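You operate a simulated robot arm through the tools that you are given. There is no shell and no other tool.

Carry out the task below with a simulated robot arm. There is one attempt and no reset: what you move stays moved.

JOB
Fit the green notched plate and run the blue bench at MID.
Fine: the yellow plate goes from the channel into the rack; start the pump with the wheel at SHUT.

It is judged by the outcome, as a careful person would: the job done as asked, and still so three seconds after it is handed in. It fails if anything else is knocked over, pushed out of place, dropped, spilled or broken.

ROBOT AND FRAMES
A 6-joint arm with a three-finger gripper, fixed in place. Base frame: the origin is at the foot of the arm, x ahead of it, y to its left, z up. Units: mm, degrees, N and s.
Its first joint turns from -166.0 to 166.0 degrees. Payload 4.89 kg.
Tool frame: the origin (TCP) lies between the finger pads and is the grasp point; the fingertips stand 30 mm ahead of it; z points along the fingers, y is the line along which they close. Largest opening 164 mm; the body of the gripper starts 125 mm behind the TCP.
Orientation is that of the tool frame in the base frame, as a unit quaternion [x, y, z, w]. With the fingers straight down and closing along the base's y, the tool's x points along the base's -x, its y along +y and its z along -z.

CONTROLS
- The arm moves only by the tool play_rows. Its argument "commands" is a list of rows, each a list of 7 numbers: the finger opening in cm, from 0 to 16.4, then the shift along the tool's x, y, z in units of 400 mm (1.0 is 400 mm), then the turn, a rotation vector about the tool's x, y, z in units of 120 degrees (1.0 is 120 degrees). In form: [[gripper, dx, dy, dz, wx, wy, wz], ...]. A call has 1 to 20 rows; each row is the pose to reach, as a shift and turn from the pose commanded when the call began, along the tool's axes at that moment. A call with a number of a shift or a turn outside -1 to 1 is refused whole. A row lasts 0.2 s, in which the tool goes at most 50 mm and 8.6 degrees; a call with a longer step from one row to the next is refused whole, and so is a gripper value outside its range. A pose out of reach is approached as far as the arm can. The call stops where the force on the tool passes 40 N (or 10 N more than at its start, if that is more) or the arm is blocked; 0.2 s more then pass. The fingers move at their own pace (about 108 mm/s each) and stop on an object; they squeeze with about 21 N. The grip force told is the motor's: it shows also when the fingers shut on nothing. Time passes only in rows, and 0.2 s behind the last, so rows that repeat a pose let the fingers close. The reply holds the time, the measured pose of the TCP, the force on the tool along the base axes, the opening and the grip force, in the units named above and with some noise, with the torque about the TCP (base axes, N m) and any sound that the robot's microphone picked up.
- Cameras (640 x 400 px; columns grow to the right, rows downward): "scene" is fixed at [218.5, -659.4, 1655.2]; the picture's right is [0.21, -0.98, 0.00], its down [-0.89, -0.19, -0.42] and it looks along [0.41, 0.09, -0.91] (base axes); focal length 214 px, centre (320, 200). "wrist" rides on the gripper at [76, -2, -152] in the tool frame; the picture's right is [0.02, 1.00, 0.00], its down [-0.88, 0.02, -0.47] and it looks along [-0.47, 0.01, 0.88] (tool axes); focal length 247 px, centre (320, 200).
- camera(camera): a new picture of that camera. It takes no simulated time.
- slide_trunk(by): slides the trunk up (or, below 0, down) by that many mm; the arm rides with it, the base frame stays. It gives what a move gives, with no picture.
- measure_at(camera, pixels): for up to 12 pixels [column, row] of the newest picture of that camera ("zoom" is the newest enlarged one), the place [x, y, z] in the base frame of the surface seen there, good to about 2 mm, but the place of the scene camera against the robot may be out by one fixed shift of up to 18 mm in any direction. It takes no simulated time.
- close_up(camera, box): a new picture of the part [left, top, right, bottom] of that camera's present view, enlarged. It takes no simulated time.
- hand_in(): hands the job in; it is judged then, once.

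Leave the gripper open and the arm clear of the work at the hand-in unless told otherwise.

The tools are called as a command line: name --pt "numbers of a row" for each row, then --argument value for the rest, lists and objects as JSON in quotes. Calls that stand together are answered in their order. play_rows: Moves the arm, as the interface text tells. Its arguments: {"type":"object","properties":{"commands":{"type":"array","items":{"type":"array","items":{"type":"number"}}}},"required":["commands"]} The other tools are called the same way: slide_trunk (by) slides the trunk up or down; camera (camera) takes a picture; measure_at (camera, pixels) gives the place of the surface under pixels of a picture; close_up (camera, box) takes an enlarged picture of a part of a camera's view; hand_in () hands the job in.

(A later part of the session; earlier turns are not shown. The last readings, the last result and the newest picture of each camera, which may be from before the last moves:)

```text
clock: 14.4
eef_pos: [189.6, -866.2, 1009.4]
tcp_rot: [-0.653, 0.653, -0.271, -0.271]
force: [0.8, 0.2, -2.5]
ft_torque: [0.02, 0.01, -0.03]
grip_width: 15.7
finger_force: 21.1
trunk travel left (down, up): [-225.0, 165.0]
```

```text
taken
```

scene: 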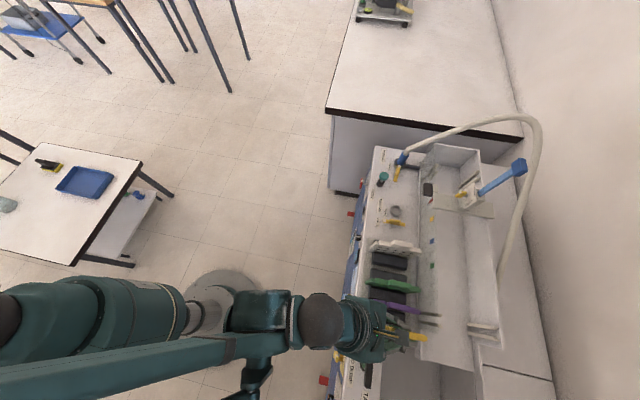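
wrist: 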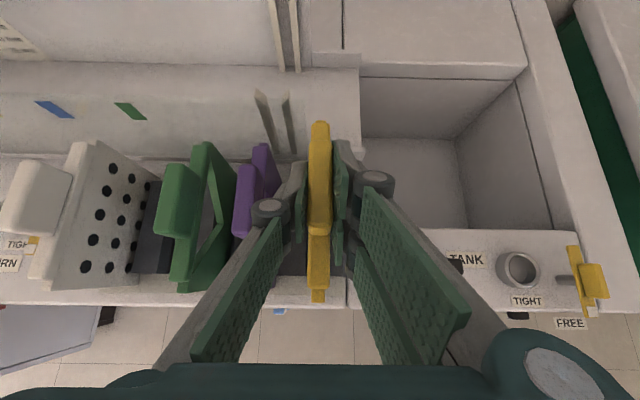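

Alignment looks right, with the purple tab clear of the left knuckle. I'll lower slowly into the slot.

play_rows --pt "0 -0.012 0 0.012 0 0 0" --pt "0 -0.024 0 0.024 0 0 0" --pt "0 -0.036 0 0.036 0 0 0" --pt "0 -0.048 0 0.048 0 0 0" --pt "0 -0.06 0 0.06 0 0 0" --pt "0 -0.069 0 0.069 0 0 0" --pt "0 -0.074 0 0.074 0 0 0"

camera --camera "wrist"

```text
clock: 16.0
eef_pos: [190.2, -866.4, 966.5]
tcp_rot: [0.653, -0.653, 0.27, 0.271]
force: [-0.3, -0.2, -2.5]
ft_torque: [0.03, -0.02, 0.01]
grip_width: 15.7
finger_force: 20.7
trunk travel left (down, up): [-225.0, 165.0]
```

```text
taken
```

wrist: 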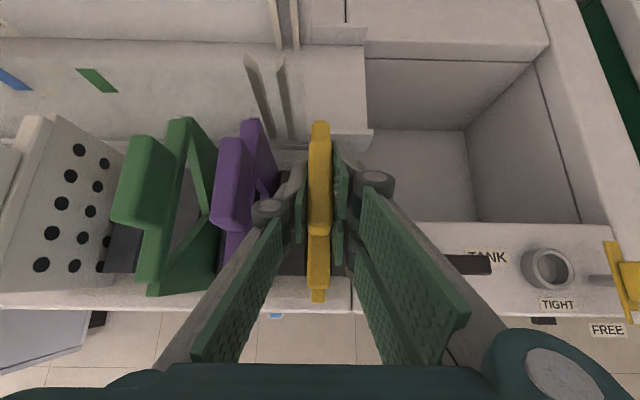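

The plate is in the slot but not yet seated, since the force still reads only its weight. I'll go down about 1 mm at a time.

play_rows --pt "0 -0.0018 0 0.0018 0 0 0" --pt "0 -0.0035 0 0.0035 0 0 0"

```text
clock: 16.6
eef_pos: [190.4, -866.1, 965.0]
tcp_rot: [-0.653, 0.654, -0.27, -0.27]
force: [0.2, -0.9, 4.3]
ft_torque: [0.42, -0.05, -0.05]
grip_width: 16.0
finger_force: 20.8
trunk travel left (down, up): [-225.0, 165.0]
```

The plate has seated: the vertical force flipped from -2.5 to +4.3 N. I'll open the fingers slightly, to 34 mm, to release.

play_rows --pt "2.4 -0.0035 0 0.0035 0 0 0" --pt "3.4 -0.0035 0 0.0035 0 0 0" --pt "3.4 -0.0035 0 0.0035 0 0 0"

camera --camera "wrist"

```text
clock: 17.4
eef_pos: [190.0, -864.8, 962.3]
tcp_rot: [-0.653, 0.653, -0.27, -0.271]
force: [0.2, 1.1, -0.1]
ft_torque: [0.01, -0.01, 0.02]
grip_width: 34.0
finger_force: 0.0
trunk travel left (down, up): [-225.0, 165.0]
```

```text
taken
```

wrist: 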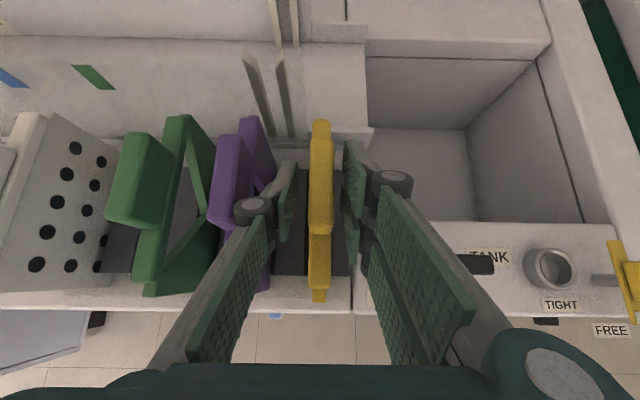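

The plate stands free, upright and centred between the pads. I'll back straight out along the fingers by 110 mm.

play_rows --pt "3.4 0 0 -0.05 0 0 0" --pt "3.4 0 0 -0.11 0 0 0" --pt "3.4 0 0 -0.19 0 0 0" --pt "3.4 0 0 -0.275 0 0 0"

camera --camera "wrist"

camera --camera "scene"

```text
clock: 18.4
eef_pos: [190.9, -787.9, 1040.2]
tcp_rot: [0.654, -0.653, 0.271, 0.271]
force: [0.5, -1.3, -0.8]
ft_torque: [0.09, 0.02, -0.04]
grip_width: 34.0
finger_force: 0.2
trunk travel left (down, up): [-225.0, 165.0]
```

```text
taken
```

wrist: 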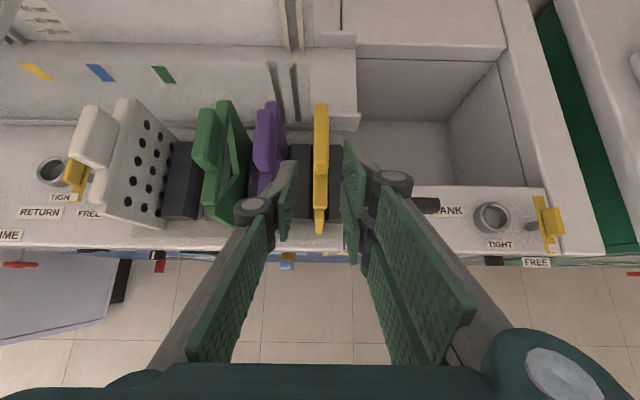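

```text
taken
```

scene: 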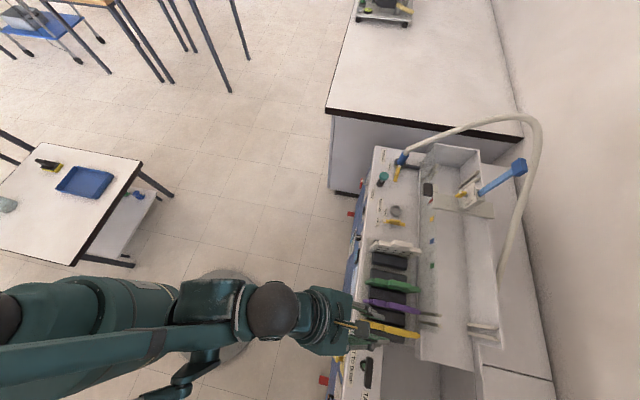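

The yellow plate stands in the rack. I'll measure it and the green tab before going over green.

close_up --camera "wrist" --box '[180, 90, 340, 190]'

measure_at --camera "zoom" --pixels '[[562, 100], [562, 250], [564, 400], [340, 100], [360, 160], [100, 100], [110, 140], [80, 160], [190, 60], [150, 280], [545, 250], [578, 250]]'

```text
4.00 times, centred on (260, 140) of wrist
```

zoom: 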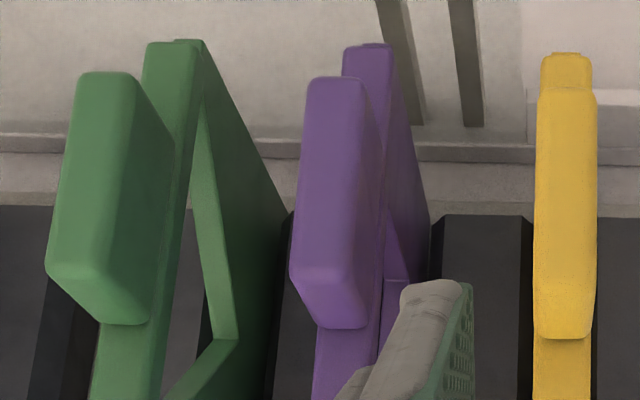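

```text
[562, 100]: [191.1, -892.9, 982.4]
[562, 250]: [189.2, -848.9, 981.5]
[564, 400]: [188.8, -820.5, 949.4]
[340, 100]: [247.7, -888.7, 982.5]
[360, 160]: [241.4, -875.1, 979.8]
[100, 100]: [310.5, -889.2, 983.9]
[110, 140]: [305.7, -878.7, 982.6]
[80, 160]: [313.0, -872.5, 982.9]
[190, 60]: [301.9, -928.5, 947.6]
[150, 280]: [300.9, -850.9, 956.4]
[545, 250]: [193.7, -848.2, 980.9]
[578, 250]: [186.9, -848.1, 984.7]
```

Yellow is seated at the same height as the other plates (z ≈ 982). Now I'll shift over green at x ≈ 309.5, rising slightly while crossing the purple tab.

play_rows --pt "3.4 0.03 0 -0.03 0 0 0" --pt "3.4 0.03 -0.1 -0.03 0 0 0" --pt "3.4 0.03 -0.2 -0.03 0 0 0" --pt "3.4 0.03 -0.2965 -0.03 0 0 0" --pt "3.4 0 -0.2965 0 0 0 0" --pt "3.4 0 -0.2965 0 0 0 0"

camera --camera "wrist"

close_up --camera "wrist" --box '[240, 90, 400, 190]'

measure_at --camera "zoom" --pixels '[[290, 140], [320, 140], [345, 140], [320, 80], [320, 200], [320, 230], [320, 300], [300, 200], [345, 200], [270, 200], [160, 200], [540, 200]]'

```text
clock: 19.8
eef_pos: [310.1, -787.1, 1038.3]
tcp_rot: [-0.653, 0.653, -0.271, -0.271]
force: [0.9, -0.4, -0.1]
ft_torque: [-0.01, 0.1, -0.07]
grip_width: 34.1
finger_force: 0.2
trunk travel left (down, up): [-225.0, 165.0]
```

```text
taken
```

wrist: 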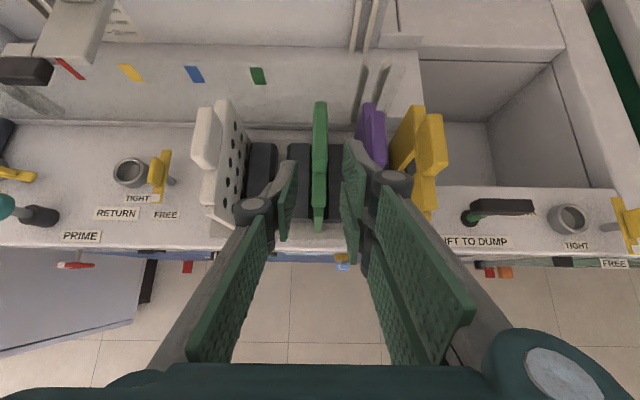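

```text
4.00 times, centred on (320, 140) of wrist
```

zoom: 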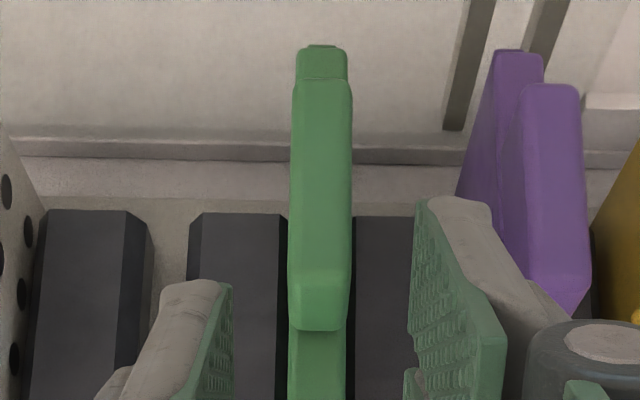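

```text
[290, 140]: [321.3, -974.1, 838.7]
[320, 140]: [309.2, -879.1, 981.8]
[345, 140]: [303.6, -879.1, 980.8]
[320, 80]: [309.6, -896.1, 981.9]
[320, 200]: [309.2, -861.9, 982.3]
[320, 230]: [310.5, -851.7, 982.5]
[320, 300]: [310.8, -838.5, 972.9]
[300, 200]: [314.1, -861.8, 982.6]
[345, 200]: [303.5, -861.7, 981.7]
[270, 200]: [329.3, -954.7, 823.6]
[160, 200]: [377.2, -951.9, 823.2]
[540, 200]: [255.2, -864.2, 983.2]
```

The green tab's centre line is x ≈ 309.4, with its top at z = 982 and its front at y = -838.5. I'll narrow to 30 mm to stay clear of purple, advance, and grip.

play_rows --pt "3.0 0.002 0.001 0.07 0 0 0" --pt "3.0 0.004 0.001 0.14 0 0 0" --pt "3.0 0.006 0.001 0.21 0 0 0" --pt "3.0 0.0064 0.001 0.267 0 0 0" --pt "3.0 0.0064 0.001 0.267 0 0 0"

camera --camera "wrist"

```text
clock: 21.0
eef_pos: [309.4, -866.3, 966.4]
tcp_rot: [-0.653, 0.653, -0.271, -0.271]
force: [-0.9, 0.0, -0.9]
ft_torque: [-0.03, -0.01, -0.01]
grip_width: 29.8
finger_force: 0.1
trunk travel left (down, up): [-225.0, 165.0]
```

```text
taken
```

wrist: 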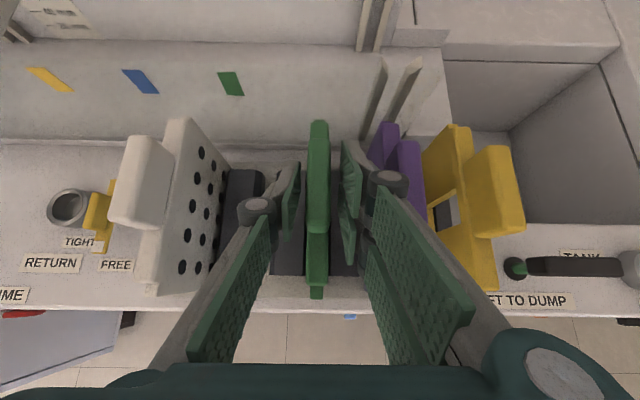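

The tab is well between the pads. I'll close, then lift slowly.

play_rows --pt "0 0 0 0 0 0 0" --pt "0 0 0 0 0 0 0" --pt "0 0 0 0 0 0 0" --pt "0 0.009 0 -0.009 0 0 0" --pt "0 0.02 0 -0.02 0 0 0" --pt "0 0.04 0 -0.04 0 0 0" --pt "0 0.06 0 -0.06 0 0 0"

camera --camera "wrist"

```text
clock: 22.6
eef_pos: [308.4, -866.2, 1001.0]
tcp_rot: [0.654, -0.653, 0.271, 0.271]
force: [0.0, 1.1, -3.3]
ft_torque: [0.0, 0.07, 0.0]
grip_width: 15.7
finger_force: 21.1
trunk travel left (down, up): [-225.0, 165.0]
```

```text
taken
```

wrist: 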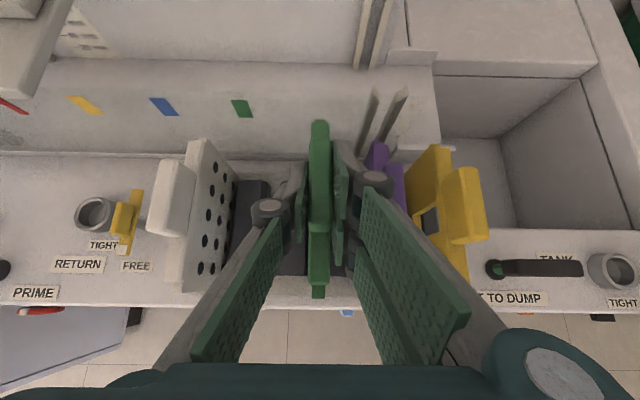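

It's lifting freely with a 3 N load. I'll raise it well clear to z ≈ 1155, then carry it to above the channel slot.

play_rows --pt "0 0.05 0 -0.05 0 0 0" --pt "0 0.1 0 -0.1 0 0 0" --pt "0 0.15 0 -0.15 0 0 0" --pt "0 0.2 0 -0.2 0 0 0" --pt "0 0.25 0 -0.25 0 0 0" --pt "0 0.272 0 -0.272 0 0 0" --pt "0 0.326 0.029 -0.218 0 0 0" --pt "0 0.384 0.058 -0.16 0 0 0" --pt "0 0.442 0.087 -0.102 0 0 0" --pt "0 0.5 0.116 -0.044 0 0 0" --pt "0 0.558 0.145 0.014 0 0 0" --pt "0 0.621 0.174 0.077 0 0 0" --pt "0 0.621 0.174 0.077 0 0 0"

camera --camera "wrist"

camera --camera "scene"

```text
clock: 25.4
eef_pos: [236.5, -1062.0, 1153.3]
tcp_rot: [0.653, -0.653, 0.271, 0.27]
force: [0.1, -1.2, -3.3]
ft_torque: [-0.01, -0.05, 0.02]
grip_width: 15.6
finger_force: 20.7
trunk travel left (down, up): [-225.0, 165.0]
```

```text
taken
```

wrist: 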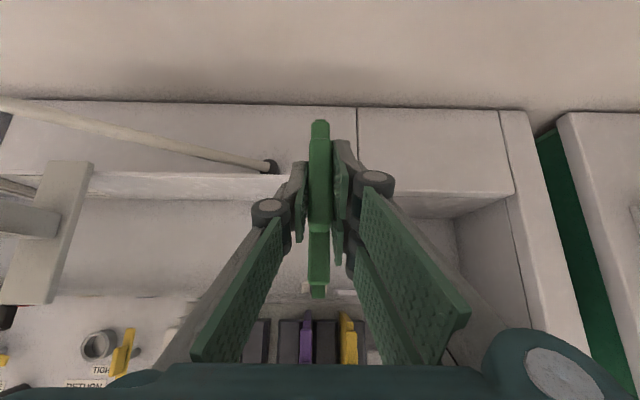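

```text
taken
```

scene: 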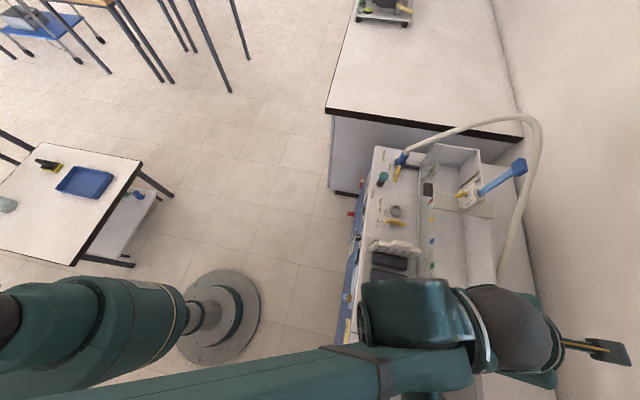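

I'm above the channel. I'll trim by about 2 mm to match where the yellow plate sat (x ≈ 238.8, y ≈ -1063.5) and lower gently to where the lower edge enters the guides.

play_rows --pt "0 0.0026 -0.0055 0.0026 0 0 0" --pt "0 -0.028 -0.0055 0.033 0 0 0" --pt "0 -0.058 -0.0055 0.063 0 0 0" --pt "0 -0.088 -0.0055 0.093 0 0 0" --pt "0 -0.088 -0.0055 0.093 0 0 0"

camera --camera "wrist"

close_up --camera "wrist" --box '[240, 230, 400, 330]'

close_up --camera "wrist" --box '[256, 90, 384, 170]'

```text
clock: 26.6
eef_pos: [240.4, -1063.6, 1101.8]
tcp_rot: [-0.653, 0.654, -0.27, -0.271]
force: [0.2, -0.9, -3.0]
ft_torque: [-0.02, 0.0, 0.0]
grip_width: 15.6
finger_force: 20.9
trunk travel left (down, up): [-225.0, 165.0]
```

```text
taken
```

wrist: 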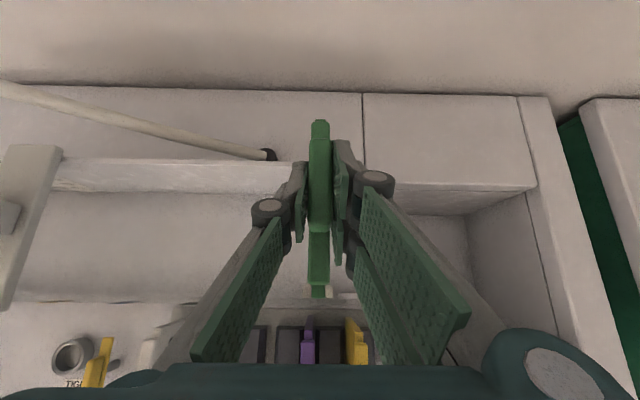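

```text
4.00 times, centred on (320, 280) of wrist
```

zoom: 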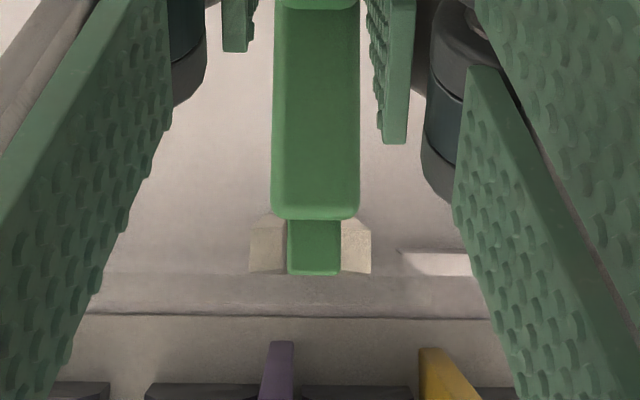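

```text
5.00 times, centred on (320, 130) of wrist
```

zoom: 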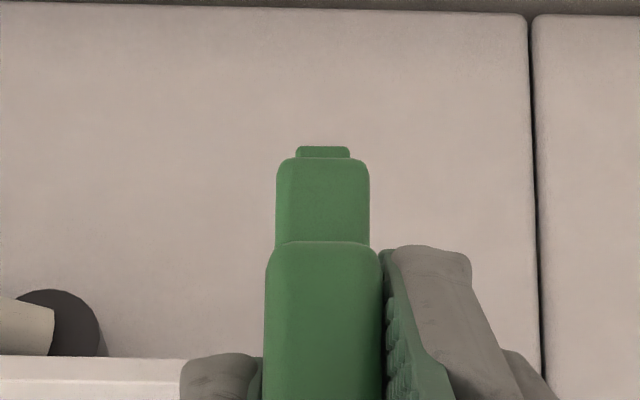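

The front guides sit symmetrically on both sides of the plate's lower edge in the close-up. I'll lower steadily, 10 mm per row.

play_rows --pt "0 -0.018 0 0.018 0 0 0" --pt "0 -0.036 0 0.036 0 0 0" --pt "0 -0.054 0 0.054 0 0 0" --pt "0 -0.072 0 0.072 0 0 0" --pt "0 -0.09 0 0.09 0 0 0" --pt "0 -0.108 0 0.108 0 0 0" --pt "0 -0.126 0 0.126 0 0 0" --pt "0 -0.144 0 0.144 0 0 0" --pt "0 -0.162 0 0.162 0 0 0" --pt "0 -0.18 0 0.18 0 0 0" --pt "0 -0.198 0 0.198 0 0 0" --pt "0 -0.207 0 0.207 0 0 0"

camera --camera "wrist"

```text
clock: 29.2
eef_pos: [241.1, -1064.2, 986.6]
tcp_rot: [-0.653, 0.653, -0.27, -0.271]
force: [-0.4, 0.8, -2.6]
ft_torque: [0.02, -0.05, -0.01]
grip_width: 15.4
finger_force: 21.0
trunk travel left (down, up): [-225.0, 165.0]
```

```text
taken
```

wrist: 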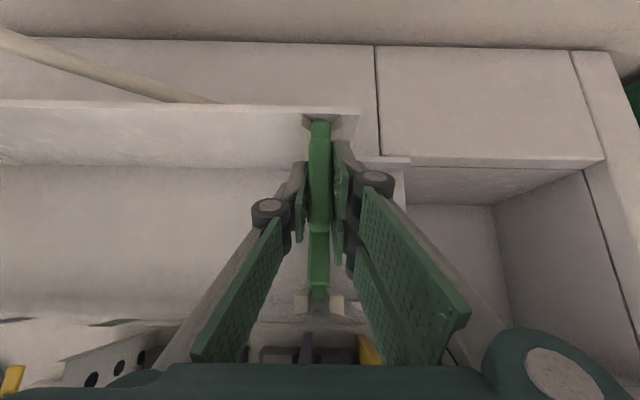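

There's no contact yet at z = 986.6, and seating is expected near 977.5. I'll continue in 2 mm steps.

play_rows --pt "0 -0.0035 0 0.0035 0 0 0" --pt "0 -0.007 0 0.007 0 0 0" --pt "0 -0.0105 0 0.0105 0 0 0" --pt "0 -0.014 0 0.014 0 0 0"

```text
clock: 30.2
eef_pos: [241.1, -1065.2, 977.8]
tcp_rot: [-0.653, 0.653, -0.271, -0.271]
force: [-0.2, -1.6, 5.0]
ft_torque: [0.26, -0.01, 0.0]
grip_width: 16.0
finger_force: 21.3
trunk travel left (down, up): [-225.0, 165.0]
```

It made contact at the expected height (+5 N at 977.8). I'll press one more millimetre to be sure it's home.

play_rows --pt "0 -0.002 0 0.002 0 0 0" --pt "0 -0.002 0 0.002 0 0 0"

camera --camera "wrist"

```text
clock: 30.8
eef_pos: [239.9, -1064.0, 977.2]
tcp_rot: [0.654, -0.653, 0.27, 0.27]
force: [0.4, -6.7, 17.5]
ft_torque: [-0.55, -0.07, -0.05]
grip_width: 15.8
finger_force: 20.6
trunk travel left (down, up): [-225.0, 165.0]
```

```text
taken
```

wrist: 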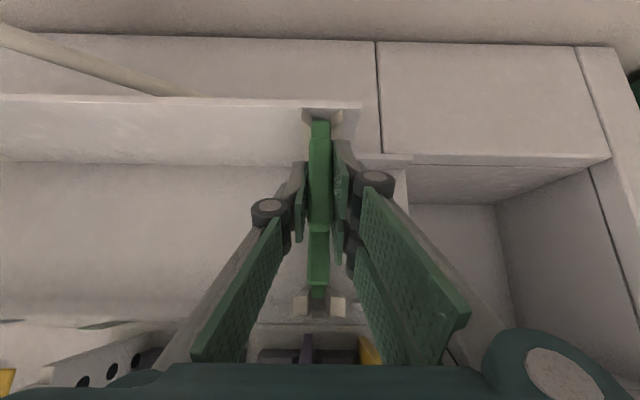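

The plate is firmly home (17 N reaction). I'll release to 40 mm and back out along the fingers.

play_rows --pt "2.4 0.001 0 -0.001 0 0 0" --pt "4.0 0.001 0 -0.001 0 0 0" --pt "4.0 0.001 0 -0.001 0 0 0" --pt "4.0 0 0 -0.06 0 0 0" --pt "4.0 0 0 -0.13 0 0 0" --pt "4.0 0 0 -0.2 0 0 0" --pt "4.0 0 0 -0.275 0 0 0"

camera --camera "wrist"

close_up --camera "wrist" --box '[240, 90, 400, 190]'

measure_at --camera "wrist" --pixels '[[320, 130], [320, 150], [320, 170], [320, 185], [320, 200], [320, 208], [320, 110]]'

```text
clock: 32.4
eef_pos: [241.1, -988.7, 1054.5]
tcp_rot: [0.654, -0.653, 0.27, 0.27]
force: [-0.2, -1.0, -0.9]
ft_torque: [0.05, 0.03, 0.02]
grip_width: 40.0
finger_force: 0.1
trunk travel left (down, up): [-225.0, 165.0]
```

```text
taken
```

wrist: 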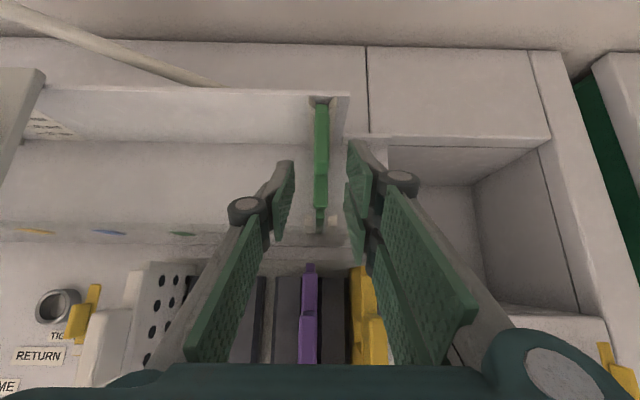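

```text
4.00 times, centred on (320, 140) of wrist
```

zoom: 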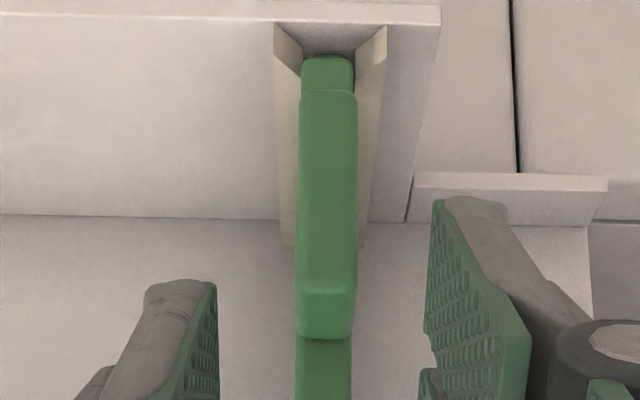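

```text
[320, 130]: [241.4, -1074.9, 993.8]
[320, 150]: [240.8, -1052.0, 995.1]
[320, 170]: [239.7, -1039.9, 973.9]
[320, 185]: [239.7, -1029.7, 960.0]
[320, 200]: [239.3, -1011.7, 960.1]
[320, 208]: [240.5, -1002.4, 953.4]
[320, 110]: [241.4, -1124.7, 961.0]
```

The green plate sits exactly as the yellow one did (tab top z ≈ 994, shoulder 960, centred at x ≈ 240). I'll withdraw from above the bench and level the hand toward the front panel.

play_rows --pt "4 -0.047 -0.028 -0.0865 0 0.0417 0" --pt "4 -0.094 -0.0556 -0.173 0 0.0833 0" --pt "4 -0.141 -0.0833 -0.259 0 0.125 0" --pt "4 -0.188 -0.111 -0.346 0 0.1667 0" --pt "4 -0.2356 -0.139 -0.432 0 0.2083 0" --pt "4 -0.2827 -0.167 -0.519 0 0.25 0" --pt "4 -0.33 -0.194 -0.605 0 0.2917 0" --pt "4 -0.377 -0.222 -0.692 0 0.3333 0" --pt "4 -0.424 -0.25 -0.778 0 0.375 0"

camera --camera "wrist"

camera --camera "scene"

```text
clock: 34.4
eef_pos: [347.9, -655.5, 1179.7]
tcp_rot: [-0.5, 0.501, -0.5, -0.499]
force: [0.2, -1.5, -0.2]
ft_torque: [-0.01, 0.0, 0.05]
grip_width: 39.8
finger_force: 0.0
out of reach, approached as far as the arm can: row 8, 9
trunk travel left (down, up): [-225.0, 165.0]
```

```text
taken
```

wrist: 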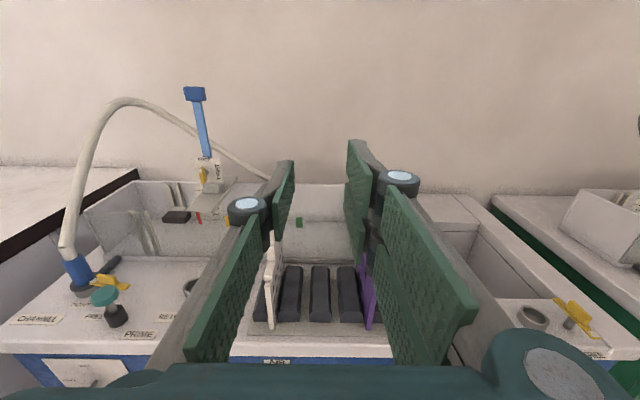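

```text
taken
```

scene: 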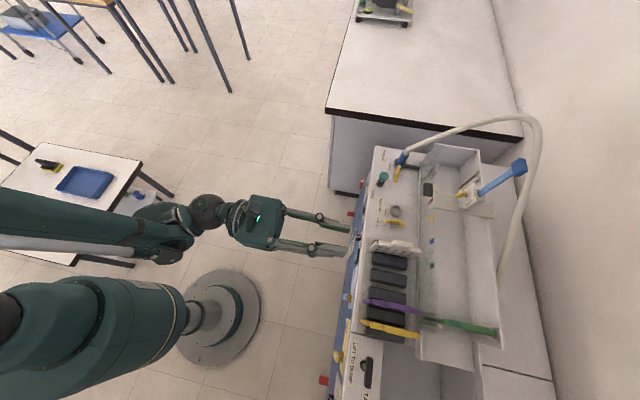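

Yellow is in the rack and green in the channel. Next I'll slide sideways to x ≈ 641 and go down in front of the pump switch, staying about 120 mm off the panel.

play_rows --pt "4 0 -0.105 -0.01 0 0 0" --pt "4 0 -0.21 -0.02 0 0 0" --pt "4 0 -0.314 -0.03 0 0 0" --pt "4 0 -0.419 -0.04 0 0 0" --pt "4 0 -0.523 -0.05 0 0 0" --pt "4 0 -0.628 -0.06 0 0 0" --pt "4 0 -0.7325 -0.07 0 0 0" --pt "4 -0.11 -0.7325 -0.07 0 0 0" --pt "4 -0.22 -0.7325 -0.07 0 0 0" --pt "4 -0.33 -0.7325 -0.07 0 0 0" --pt "4 -0.44 -0.7325 -0.07 0 0 0" --pt "4 -0.55 -0.7325 -0.07 0 0 0" --pt "4 -0.66 -0.7325 -0.07 0 0 0" --pt "4 -0.77 -0.7325 -0.07 0 0 0" --pt "4 -0.875 -0.7325 -0.07 0 0 0"

camera --camera "wrist"

camera --camera "scene"

```text
clock: 37.6
eef_pos: [712.1, -662.6, 868.7]
tcp_rot: [-0.499, 0.502, -0.498, -0.501]
force: [-0.4, 0.8, 1.1]
ft_torque: [0.14, 0.0, 0.14]
grip_width: 40.2
finger_force: 0.1
out of reach, approached as far as the arm can: row 12, 13, 14, 15
trunk travel left (down, up): [-225.0, 165.0]
```

```text
taken
```

wrist: 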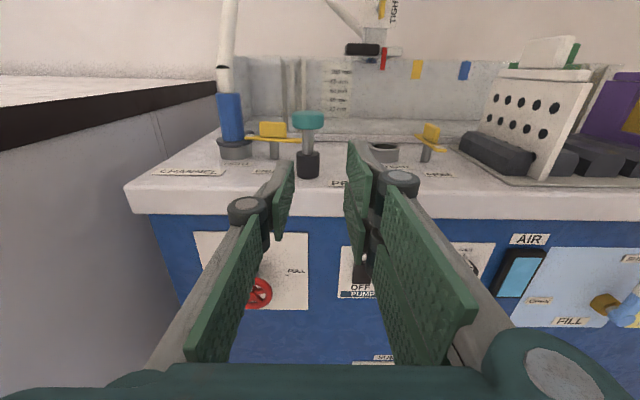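

```text
taken
```

scene: 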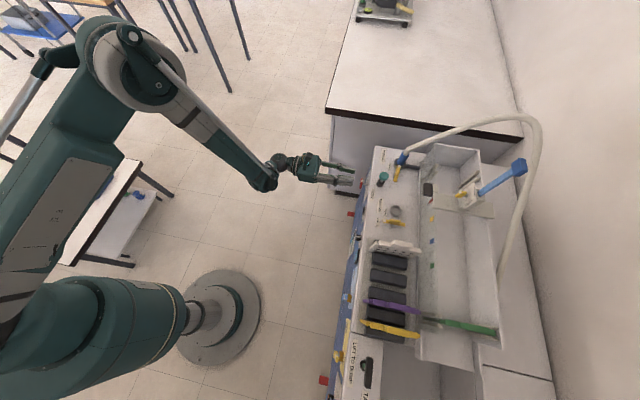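

The arm can't get lower at this trunk height, so I'll lower the trunk. First I'll check that the arm's upper link clears the side table, around scene (100,200), by measuring heights.

measure_at --camera "scene" --pixels '[[60, 230], [120, 170], [70, 150], [110, 120], [50, 190], [140, 60], [20, 280], [100, 300], [220, 310], [190, 100], [265, 180], [60, 90]]'

close_up --camera "scene" --box '[0, 0, 320, 400]'

```text
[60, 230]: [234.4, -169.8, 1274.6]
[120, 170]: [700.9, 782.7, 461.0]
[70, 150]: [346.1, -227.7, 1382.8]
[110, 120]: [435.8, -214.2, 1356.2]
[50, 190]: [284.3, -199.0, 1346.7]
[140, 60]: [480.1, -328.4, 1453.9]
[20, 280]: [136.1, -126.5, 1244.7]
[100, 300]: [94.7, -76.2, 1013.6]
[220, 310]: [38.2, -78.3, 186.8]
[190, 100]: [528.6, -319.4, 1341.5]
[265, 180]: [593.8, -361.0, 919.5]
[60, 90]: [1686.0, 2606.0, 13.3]
```

```text
1.00 times, centred on (160, 200) of scene (not enlarged: the box is as wide or as high as the picture)
```

zoom: 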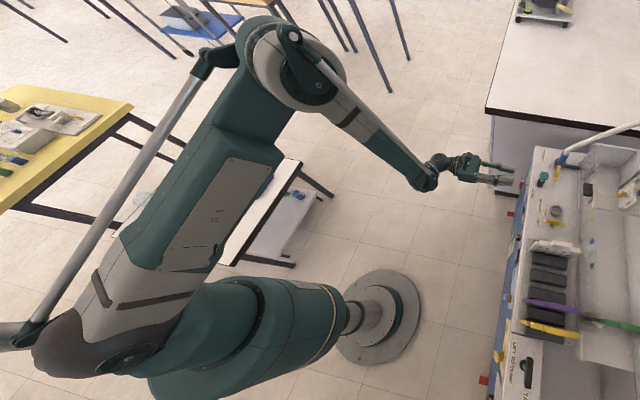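

The arm links are at z > 900 and the table is far off at y ≈ +780 and z 461, so lowering is safe. I'll slide the trunk down 200 mm.

slide_trunk --by -200

camera --camera "wrist"

camera --camera "scene"

```text
clock: 39.8
eef_pos: [711.6, -663.0, 667.9]
tcp_rot: [-0.499, 0.502, -0.498, -0.501]
force: [0.0, -0.8, -1.0]
ft_torque: [0.01, -0.02, -0.01]
grip_width: 39.7
finger_force: 0.0
trunk travel left (down, up): [-25.0, 365.0]
```

```text
taken
```

wrist: 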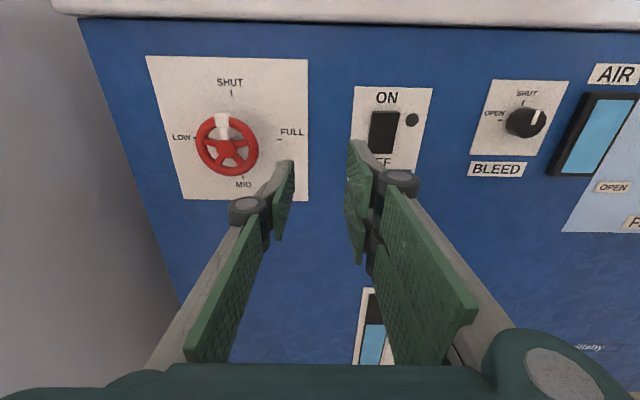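

```text
taken
```

scene: 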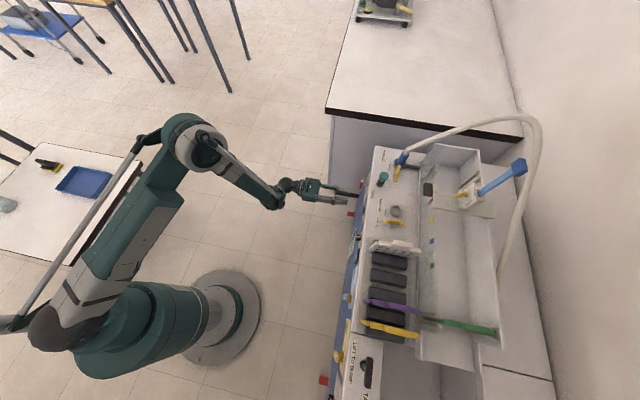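

Now I have a clear front view of the wheel, pump switch, bleed knob and air glass. I'll zoom and measure.

close_up --camera "wrist" --box '[140, 50, 300, 150]'

close_up --camera "wrist" --box '[140, 110, 300, 210]'

close_up --camera "wrist" --box '[470, 50, 640, 156]'

close_up --camera "wrist" --box '[330, 75, 458, 155]'

measure_at --camera "wrist" --pixels '[[384, 115], [384, 120], [384, 130], [384, 140], [384, 150], [376, 130], [394, 130], [412, 120], [370, 100], [425, 100], [384, 97], [376, 150]]'

measure_at --camera "wrist" --pixels '[[227, 147], [200, 148], [256, 147], [227, 172], [222, 120], [223, 130], [231, 94], [195, 138], [279, 138], [243, 177], [234, 120], [215, 120]]'

```text
4.00 times, centred on (220, 100) of wrist
```

zoom: 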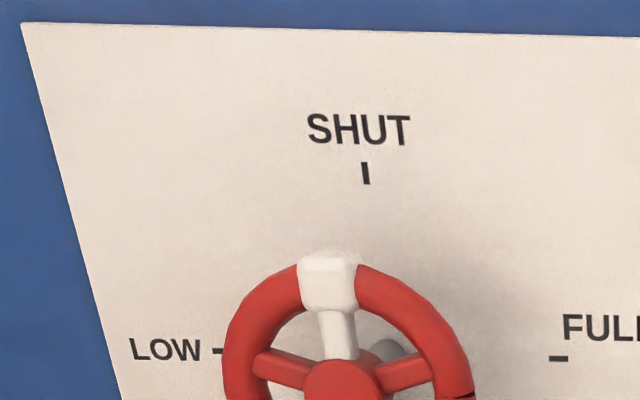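

```text
4.00 times, centred on (220, 160) of wrist
```

zoom: 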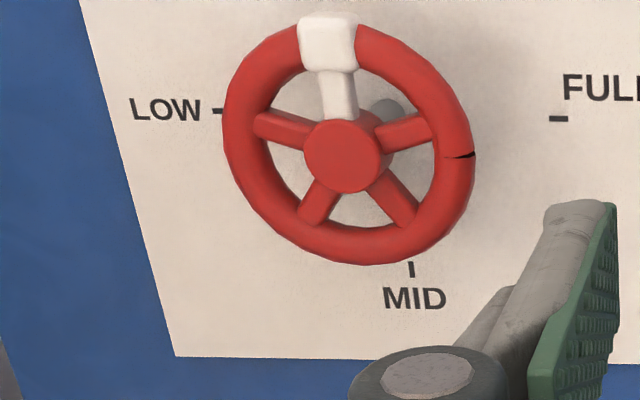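

```text
3.76 times, centred on (555, 103) of wrist
```

zoom: 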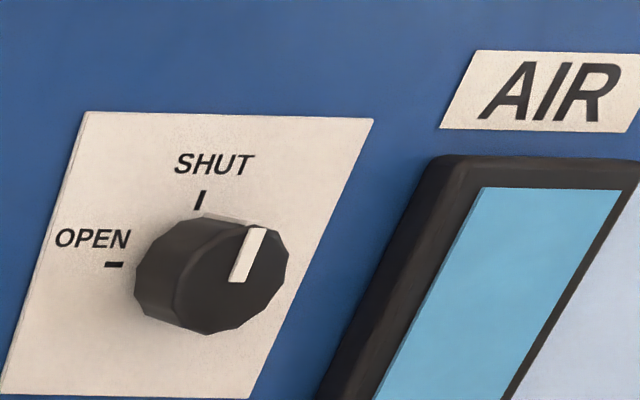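

```text
5.00 times, centred on (394, 115) of wrist
```

zoom: 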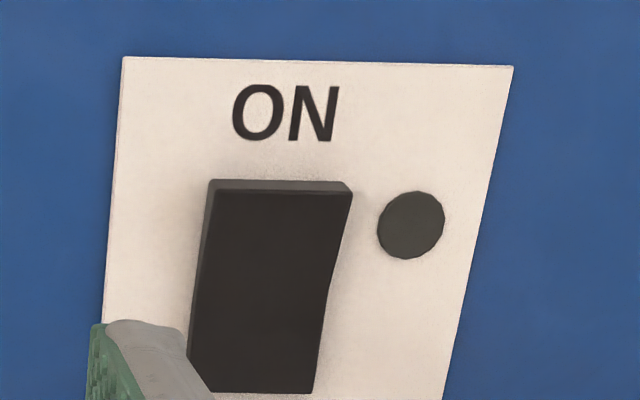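

```text
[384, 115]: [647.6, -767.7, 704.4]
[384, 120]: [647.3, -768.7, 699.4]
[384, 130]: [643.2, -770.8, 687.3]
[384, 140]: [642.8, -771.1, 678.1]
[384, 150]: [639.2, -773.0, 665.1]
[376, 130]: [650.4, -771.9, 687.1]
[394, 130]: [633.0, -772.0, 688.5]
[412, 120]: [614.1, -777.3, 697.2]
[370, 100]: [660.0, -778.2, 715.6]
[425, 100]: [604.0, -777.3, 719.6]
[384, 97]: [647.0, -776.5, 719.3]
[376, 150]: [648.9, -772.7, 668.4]
```

```text
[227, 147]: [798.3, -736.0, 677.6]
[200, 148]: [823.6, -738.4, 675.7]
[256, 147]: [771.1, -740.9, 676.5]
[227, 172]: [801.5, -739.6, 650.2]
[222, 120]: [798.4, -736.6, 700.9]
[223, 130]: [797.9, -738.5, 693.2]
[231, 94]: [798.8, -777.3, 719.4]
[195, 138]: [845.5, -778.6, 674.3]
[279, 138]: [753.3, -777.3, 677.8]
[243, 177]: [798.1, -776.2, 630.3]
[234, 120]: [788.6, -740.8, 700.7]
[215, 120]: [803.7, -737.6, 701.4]
```

Readings from this view:
- **Wheel:** exactly at SHUT, centre (798, -738, 676), rim radius about 27 mm.
- **Pump rocker:** centred at (643, -771, 685), with its upper half standing proud, so it's OFF and the lamp is dark.
- **Bleed and air:** bleed SHUT, air glass full of water.

The plate work is done, so I can start the pump with the wheel at SHUT. I'll close the fingers and line up in front of the ON half, lowering the trunk the last bit first for reach.

slide_trunk --by -24

play_rows --pt "2 0.04 0.04 0.02 0 0 0" --pt "0 0.08 0.09 0.05 0 0 0" --pt "0 0.12 0.13 0.08 0 0 0" --pt "0 0.15 0.174 0.1 0 0 0" --pt "0 0.15 0.174 0.1 0 0 0"

camera --camera "wrist"

```text
clock: 40.5
eef_pos: [712.0, -663.4, 643.9]
tcp_rot: [-0.5, 0.502, -0.498, -0.5]
force: [0.6, -0.7, 0.5]
ft_torque: [-0.03, -0.04, 0.04]
grip_width: 40.1
finger_force: 0.0
trunk travel left (down, up): [-1.0, 389.0]
```

```text
clock: 41.7
eef_pos: [647.7, -706.6, 708.0]
tcp_rot: [-0.499, 0.502, -0.498, -0.501]
force: [-0.2, 0.4, 0.2]
ft_torque: [-0.02, -0.01, -0.02]
grip_width: 0.0
finger_force: 21.1
out of reach, approached as far as the arm can: row 1, 2, 3, 4, 5
trunk travel left (down, up): [-1.0, 389.0]
```

```text
taken
```

wrist: 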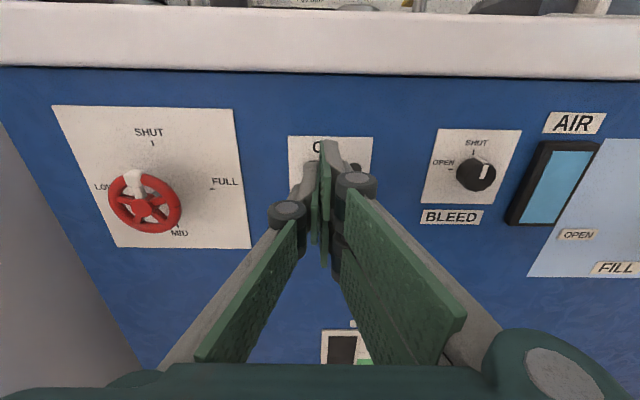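

The fingers are right in front of the ON half. I'll approach to just short of contact (tips at y ≈ -764).

play_rows --pt "0 -0.003 0.006 0.035 0 0 0" --pt "0 -0.006 0.012 0.068 0 0 0" --pt "0 -0.006 0.012 0.068 0 0 0"

close_up --camera "wrist" --box '[240, 100, 400, 200]'

```text
clock: 42.5
eef_pos: [642.9, -735.7, 705.1]
tcp_rot: [-0.499, 0.502, -0.498, -0.501]
force: [0.3, -0.3, -0.6]
ft_torque: [0.01, -0.01, 0.0]
grip_width: 0.1
finger_force: 20.9
trunk travel left (down, up): [-1.0, 389.0]
```

```text
4.00 times, centred on (320, 150) of wrist
```

zoom: 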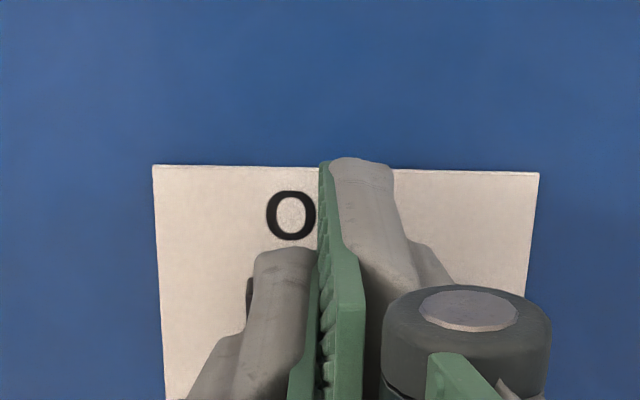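

I'm just short of the rocker. I'll press in with small steps, watching the force and listening.

play_rows --pt "0 0 0 0.005 0 0 0" --pt "0 0 0 0.01 0 0 0" --pt "0 0 0 0.014 0 0 0"

close_up --camera "wrist" --box '[240, 100, 400, 200]'

```text
clock: 43.3
eef_pos: [642.5, -739.3, 706.7]
tcp_rot: [-0.499, 0.502, -0.498, -0.501]
force: [-0.7, -0.4, 0.4]
ft_torque: [0.0, -0.01, 0.03]
grip_width: 0.0
finger_force: 20.9
trunk travel left (down, up): [-1.0, 389.0]
```

```text
4.00 times, centred on (320, 150) of wrist
```

zoom: 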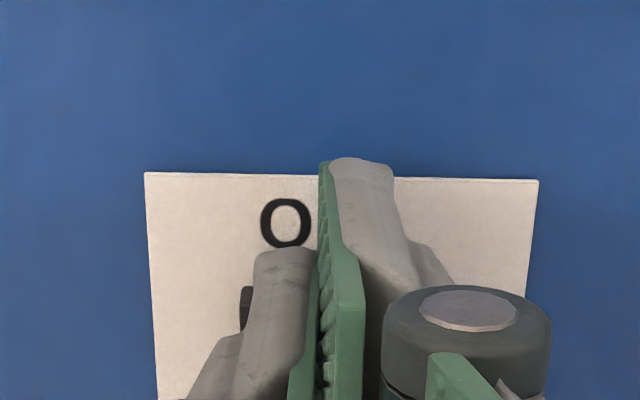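

There's no contact yet, so I'll continue in 1.5 mm steps.

play_rows --pt "0 0 0 0.004 0 0 0" --pt "0 0 0 0.008 0 0 0" --pt "0 0 0 0.008 0 0 0"

close_up --camera "wrist" --box '[240, 100, 400, 200]'

```text
clock: 44.1
eef_pos: [643.5, -742.7, 705.1]
tcp_rot: [-0.499, 0.502, -0.498, -0.501]
force: [-0.5, 1.1, 0.8]
ft_torque: [0.01, -0.03, 0.01]
grip_width: 0.2
finger_force: 21.5
trunk travel left (down, up): [-1.0, 389.0]
```

```text
4.00 times, centred on (320, 150) of wrist
```

zoom: 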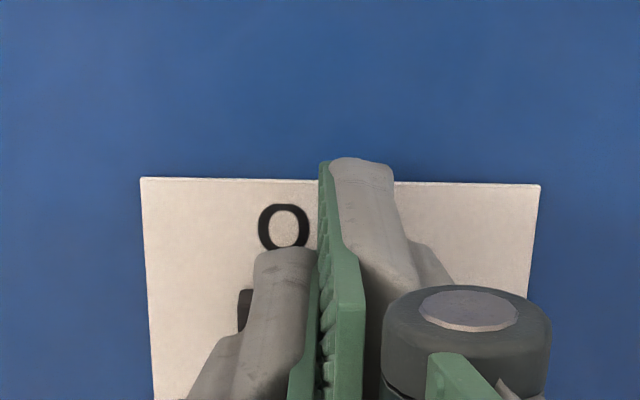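

play_rows --pt "0 0 0 0.004 0 0 0" --pt "0 0 0 0.008 0 0 0" --pt "0 0 0 0.008 0 0 0"

camera --camera "wrist"

```text
clock: 44.8
eef_pos: [642.2, -744.0, 705.9]
tcp_rot: [-0.499, 0.502, -0.498, -0.5]
force: [-0.3, 14.3, -0.9]
ft_torque: [0.27, 0.03, -0.01]
grip_width: 6.2
finger_force: 45.6
trunk travel left (down, up): [-1.0, 389.0]
heard: click
stopped in row 3: the force on the tool passed its limit at 43 N (the readings are from after the stop); the commanded pose is now the measured one
```

```text
taken
```

wrist: 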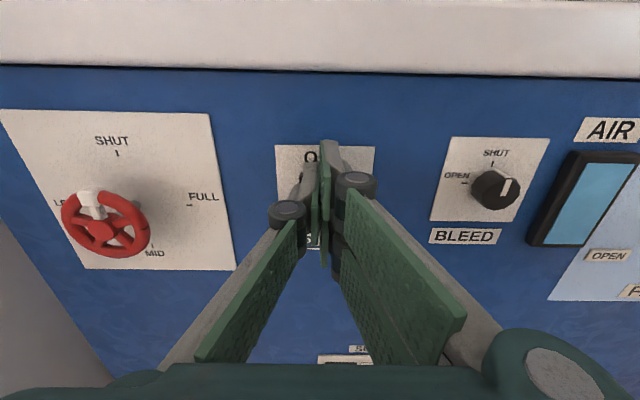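

A click was heard. I'll back off 40 mm and check the lamp.

play_rows --pt "0 0 0 -0.05 0 0 0" --pt "0 0 -0.03 -0.1 0 0 0" --pt "0 0 -0.07 -0.1 0 0 0"

camera --camera "wrist"

close_up --camera "wrist" --box '[290, 110, 450, 210]'

```text
clock: 45.6
eef_pos: [669.6, -704.7, 705.3]
tcp_rot: [-0.5, 0.502, -0.499, -0.5]
force: [0.5, 0.5, 0.0]
ft_torque: [0.03, 0.0, 0.03]
grip_width: 0.0
finger_force: 45.7
trunk travel left (down, up): [-1.0, 389.0]
```

```text
taken
```

wrist: 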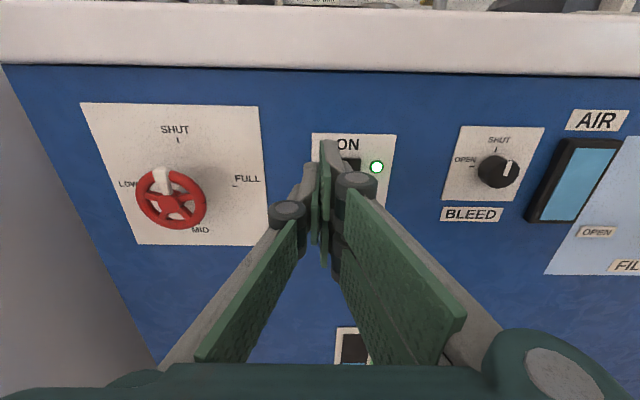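

```text
4.00 times, centred on (370, 160) of wrist
```

zoom: 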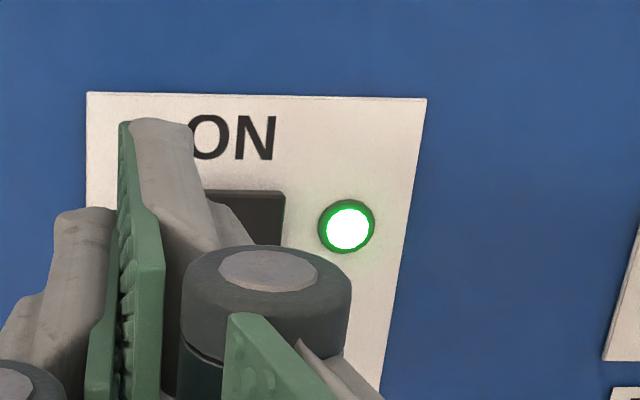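

The pump is running and its lamp is bright green. Now the wheel has to go from SHUT anticlockwise through LOW to MID. I'll open the fingers to 90 mm and line up in front of the wheel hub at (798, 676).

play_rows --pt "3 -0.01 -0.06 -0.03 0 0 0" --pt "6 -0.025 -0.13 -0.062 0 0 0" --pt "9 -0.04 -0.2 -0.062 0 0 0" --pt "9 -0.06 -0.27 -0.062 0 0 0" --pt "9 -0.073 -0.322 -0.062 0 0 0" --pt "9 -0.073 -0.322 -0.062 0 0 0"

camera --camera "wrist"

measure_at --camera "wrist" --pixels '[[318, 158], [318, 170], [318, 180], [290, 175], [345, 175], [318, 200], [318, 140], [310, 130]]'

close_up --camera "wrist" --box '[240, 100, 400, 200]'

```text
clock: 47.0
eef_pos: [799.6, -679.9, 676.3]
tcp_rot: [-0.5, 0.502, -0.498, -0.5]
force: [-0.1, 0.0, -0.2]
ft_torque: [0.01, 0.0, 0.06]
grip_width: 90.1
finger_force: 0.0
trunk travel left (down, up): [-1.0, 389.0]
```

```text
taken
```

wrist: 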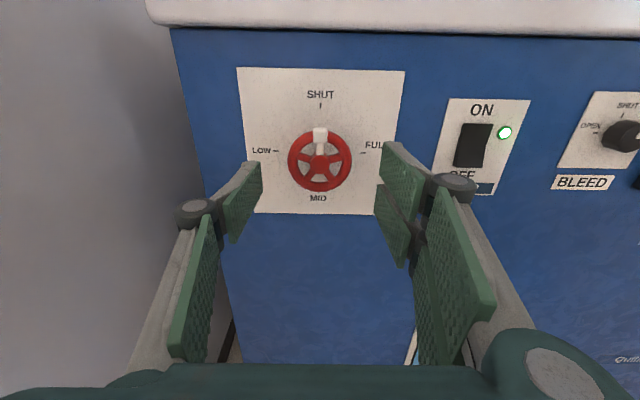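

```text
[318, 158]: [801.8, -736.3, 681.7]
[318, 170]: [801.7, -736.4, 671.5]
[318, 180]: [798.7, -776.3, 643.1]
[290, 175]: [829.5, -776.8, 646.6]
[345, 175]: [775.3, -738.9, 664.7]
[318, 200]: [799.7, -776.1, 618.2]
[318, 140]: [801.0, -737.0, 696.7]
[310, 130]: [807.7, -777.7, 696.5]
```

```text
4.00 times, centred on (320, 150) of wrist
```

zoom: 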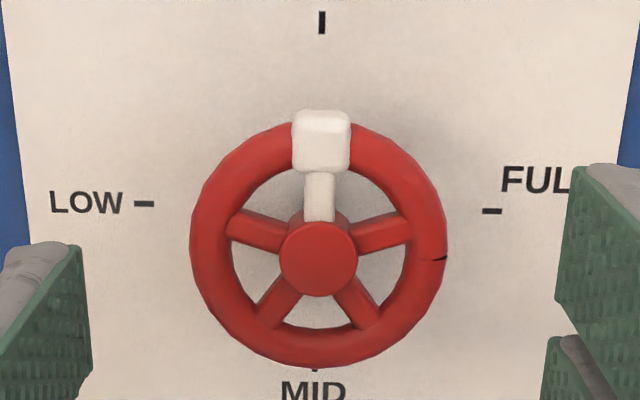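

The hub lies at about (800, 676), aligned with the tool axis. I'll advance 43 mm so the pads straddle the rim, then close on it left and right, with the white grip clear at the top.

play_rows --pt "9 0 0 0.05 0 0 0" --pt "9 0 0 0.1075 0 0 0" --pt "7 0 0 0.1075 0 0 0" --pt "5.5 0 0 0.1075 0 0 0" --pt "4 0 0 0.1075 0 0 0" --pt "4 0 0 0.1075 0 0 0"

camera --camera "wrist"

```text
clock: 48.4
eef_pos: [800.4, -722.8, 676.6]
tcp_rot: [-0.5, 0.501, -0.498, -0.5]
force: [33.1, -21.6, 9.2]
ft_torque: [-0.18, -0.07, 0.77]
grip_width: 58.6
finger_force: 44.8
trunk travel left (down, up): [-1.0, 389.0]
```

```text
taken
```

wrist: 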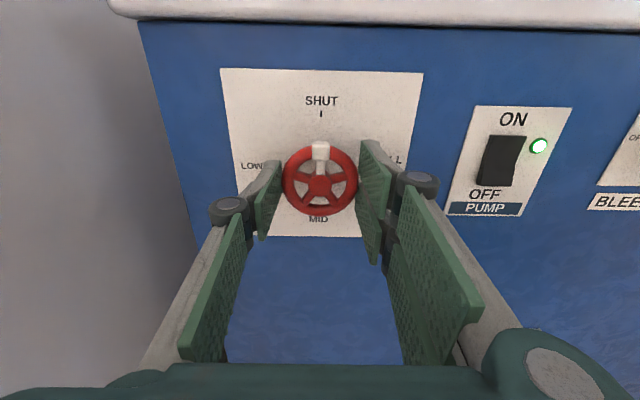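

The fingers are on the rim (58.6 mm), but a 33 N side force shows I'm slightly off centre toward -x. I'll ease the tool 1.5 mm toward +x and see whether it drops.

play_rows --pt "4 0 -0.002 0 0 0 0" --pt "4 0 -0.004 0 0 0 0"

```text
clock: 49.0
eef_pos: [799.9, -723.2, 676.2]
tcp_rot: [-0.499, 0.503, -0.497, -0.501]
force: [17.7, -21.0, 9.1]
ft_torque: [-0.55, 0.01, 0.26]
grip_width: 58.9
finger_force: 45.8
trunk travel left (down, up): [-1.0, 389.0]
```

The force was halved. I'll continue centring: another 1.7 mm toward +x, and a little inward and up to relieve the other components.

play_rows --pt "4 0.001 -0.002 0.002 0 0 0" --pt "4 0.0025 -0.0042 0.005 0 0 0" --pt "4 0.0025 -0.0042 0.005 0 0 0"

close_up --camera "wrist" --box '[224, 110, 416, 230]'

```text
clock: 49.7
eef_pos: [800.2, -723.6, 677.5]
tcp_rot: [-0.499, 0.504, -0.497, -0.501]
force: [-2.9, 7.0, -2.2]
ft_torque: [-0.07, 0.04, -0.39]
grip_width: 58.4
finger_force: 45.1
trunk travel left (down, up): [-1.0, 389.0]
stopped in row 3: the force on the tool passed its limit at 44 N (the readings are from after the stop); the commanded pose is now the measured one
```

```text
3.33 times, centred on (320, 170) of wrist
```

zoom: 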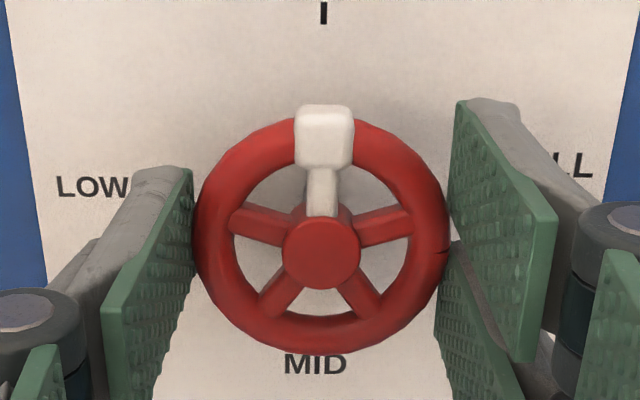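

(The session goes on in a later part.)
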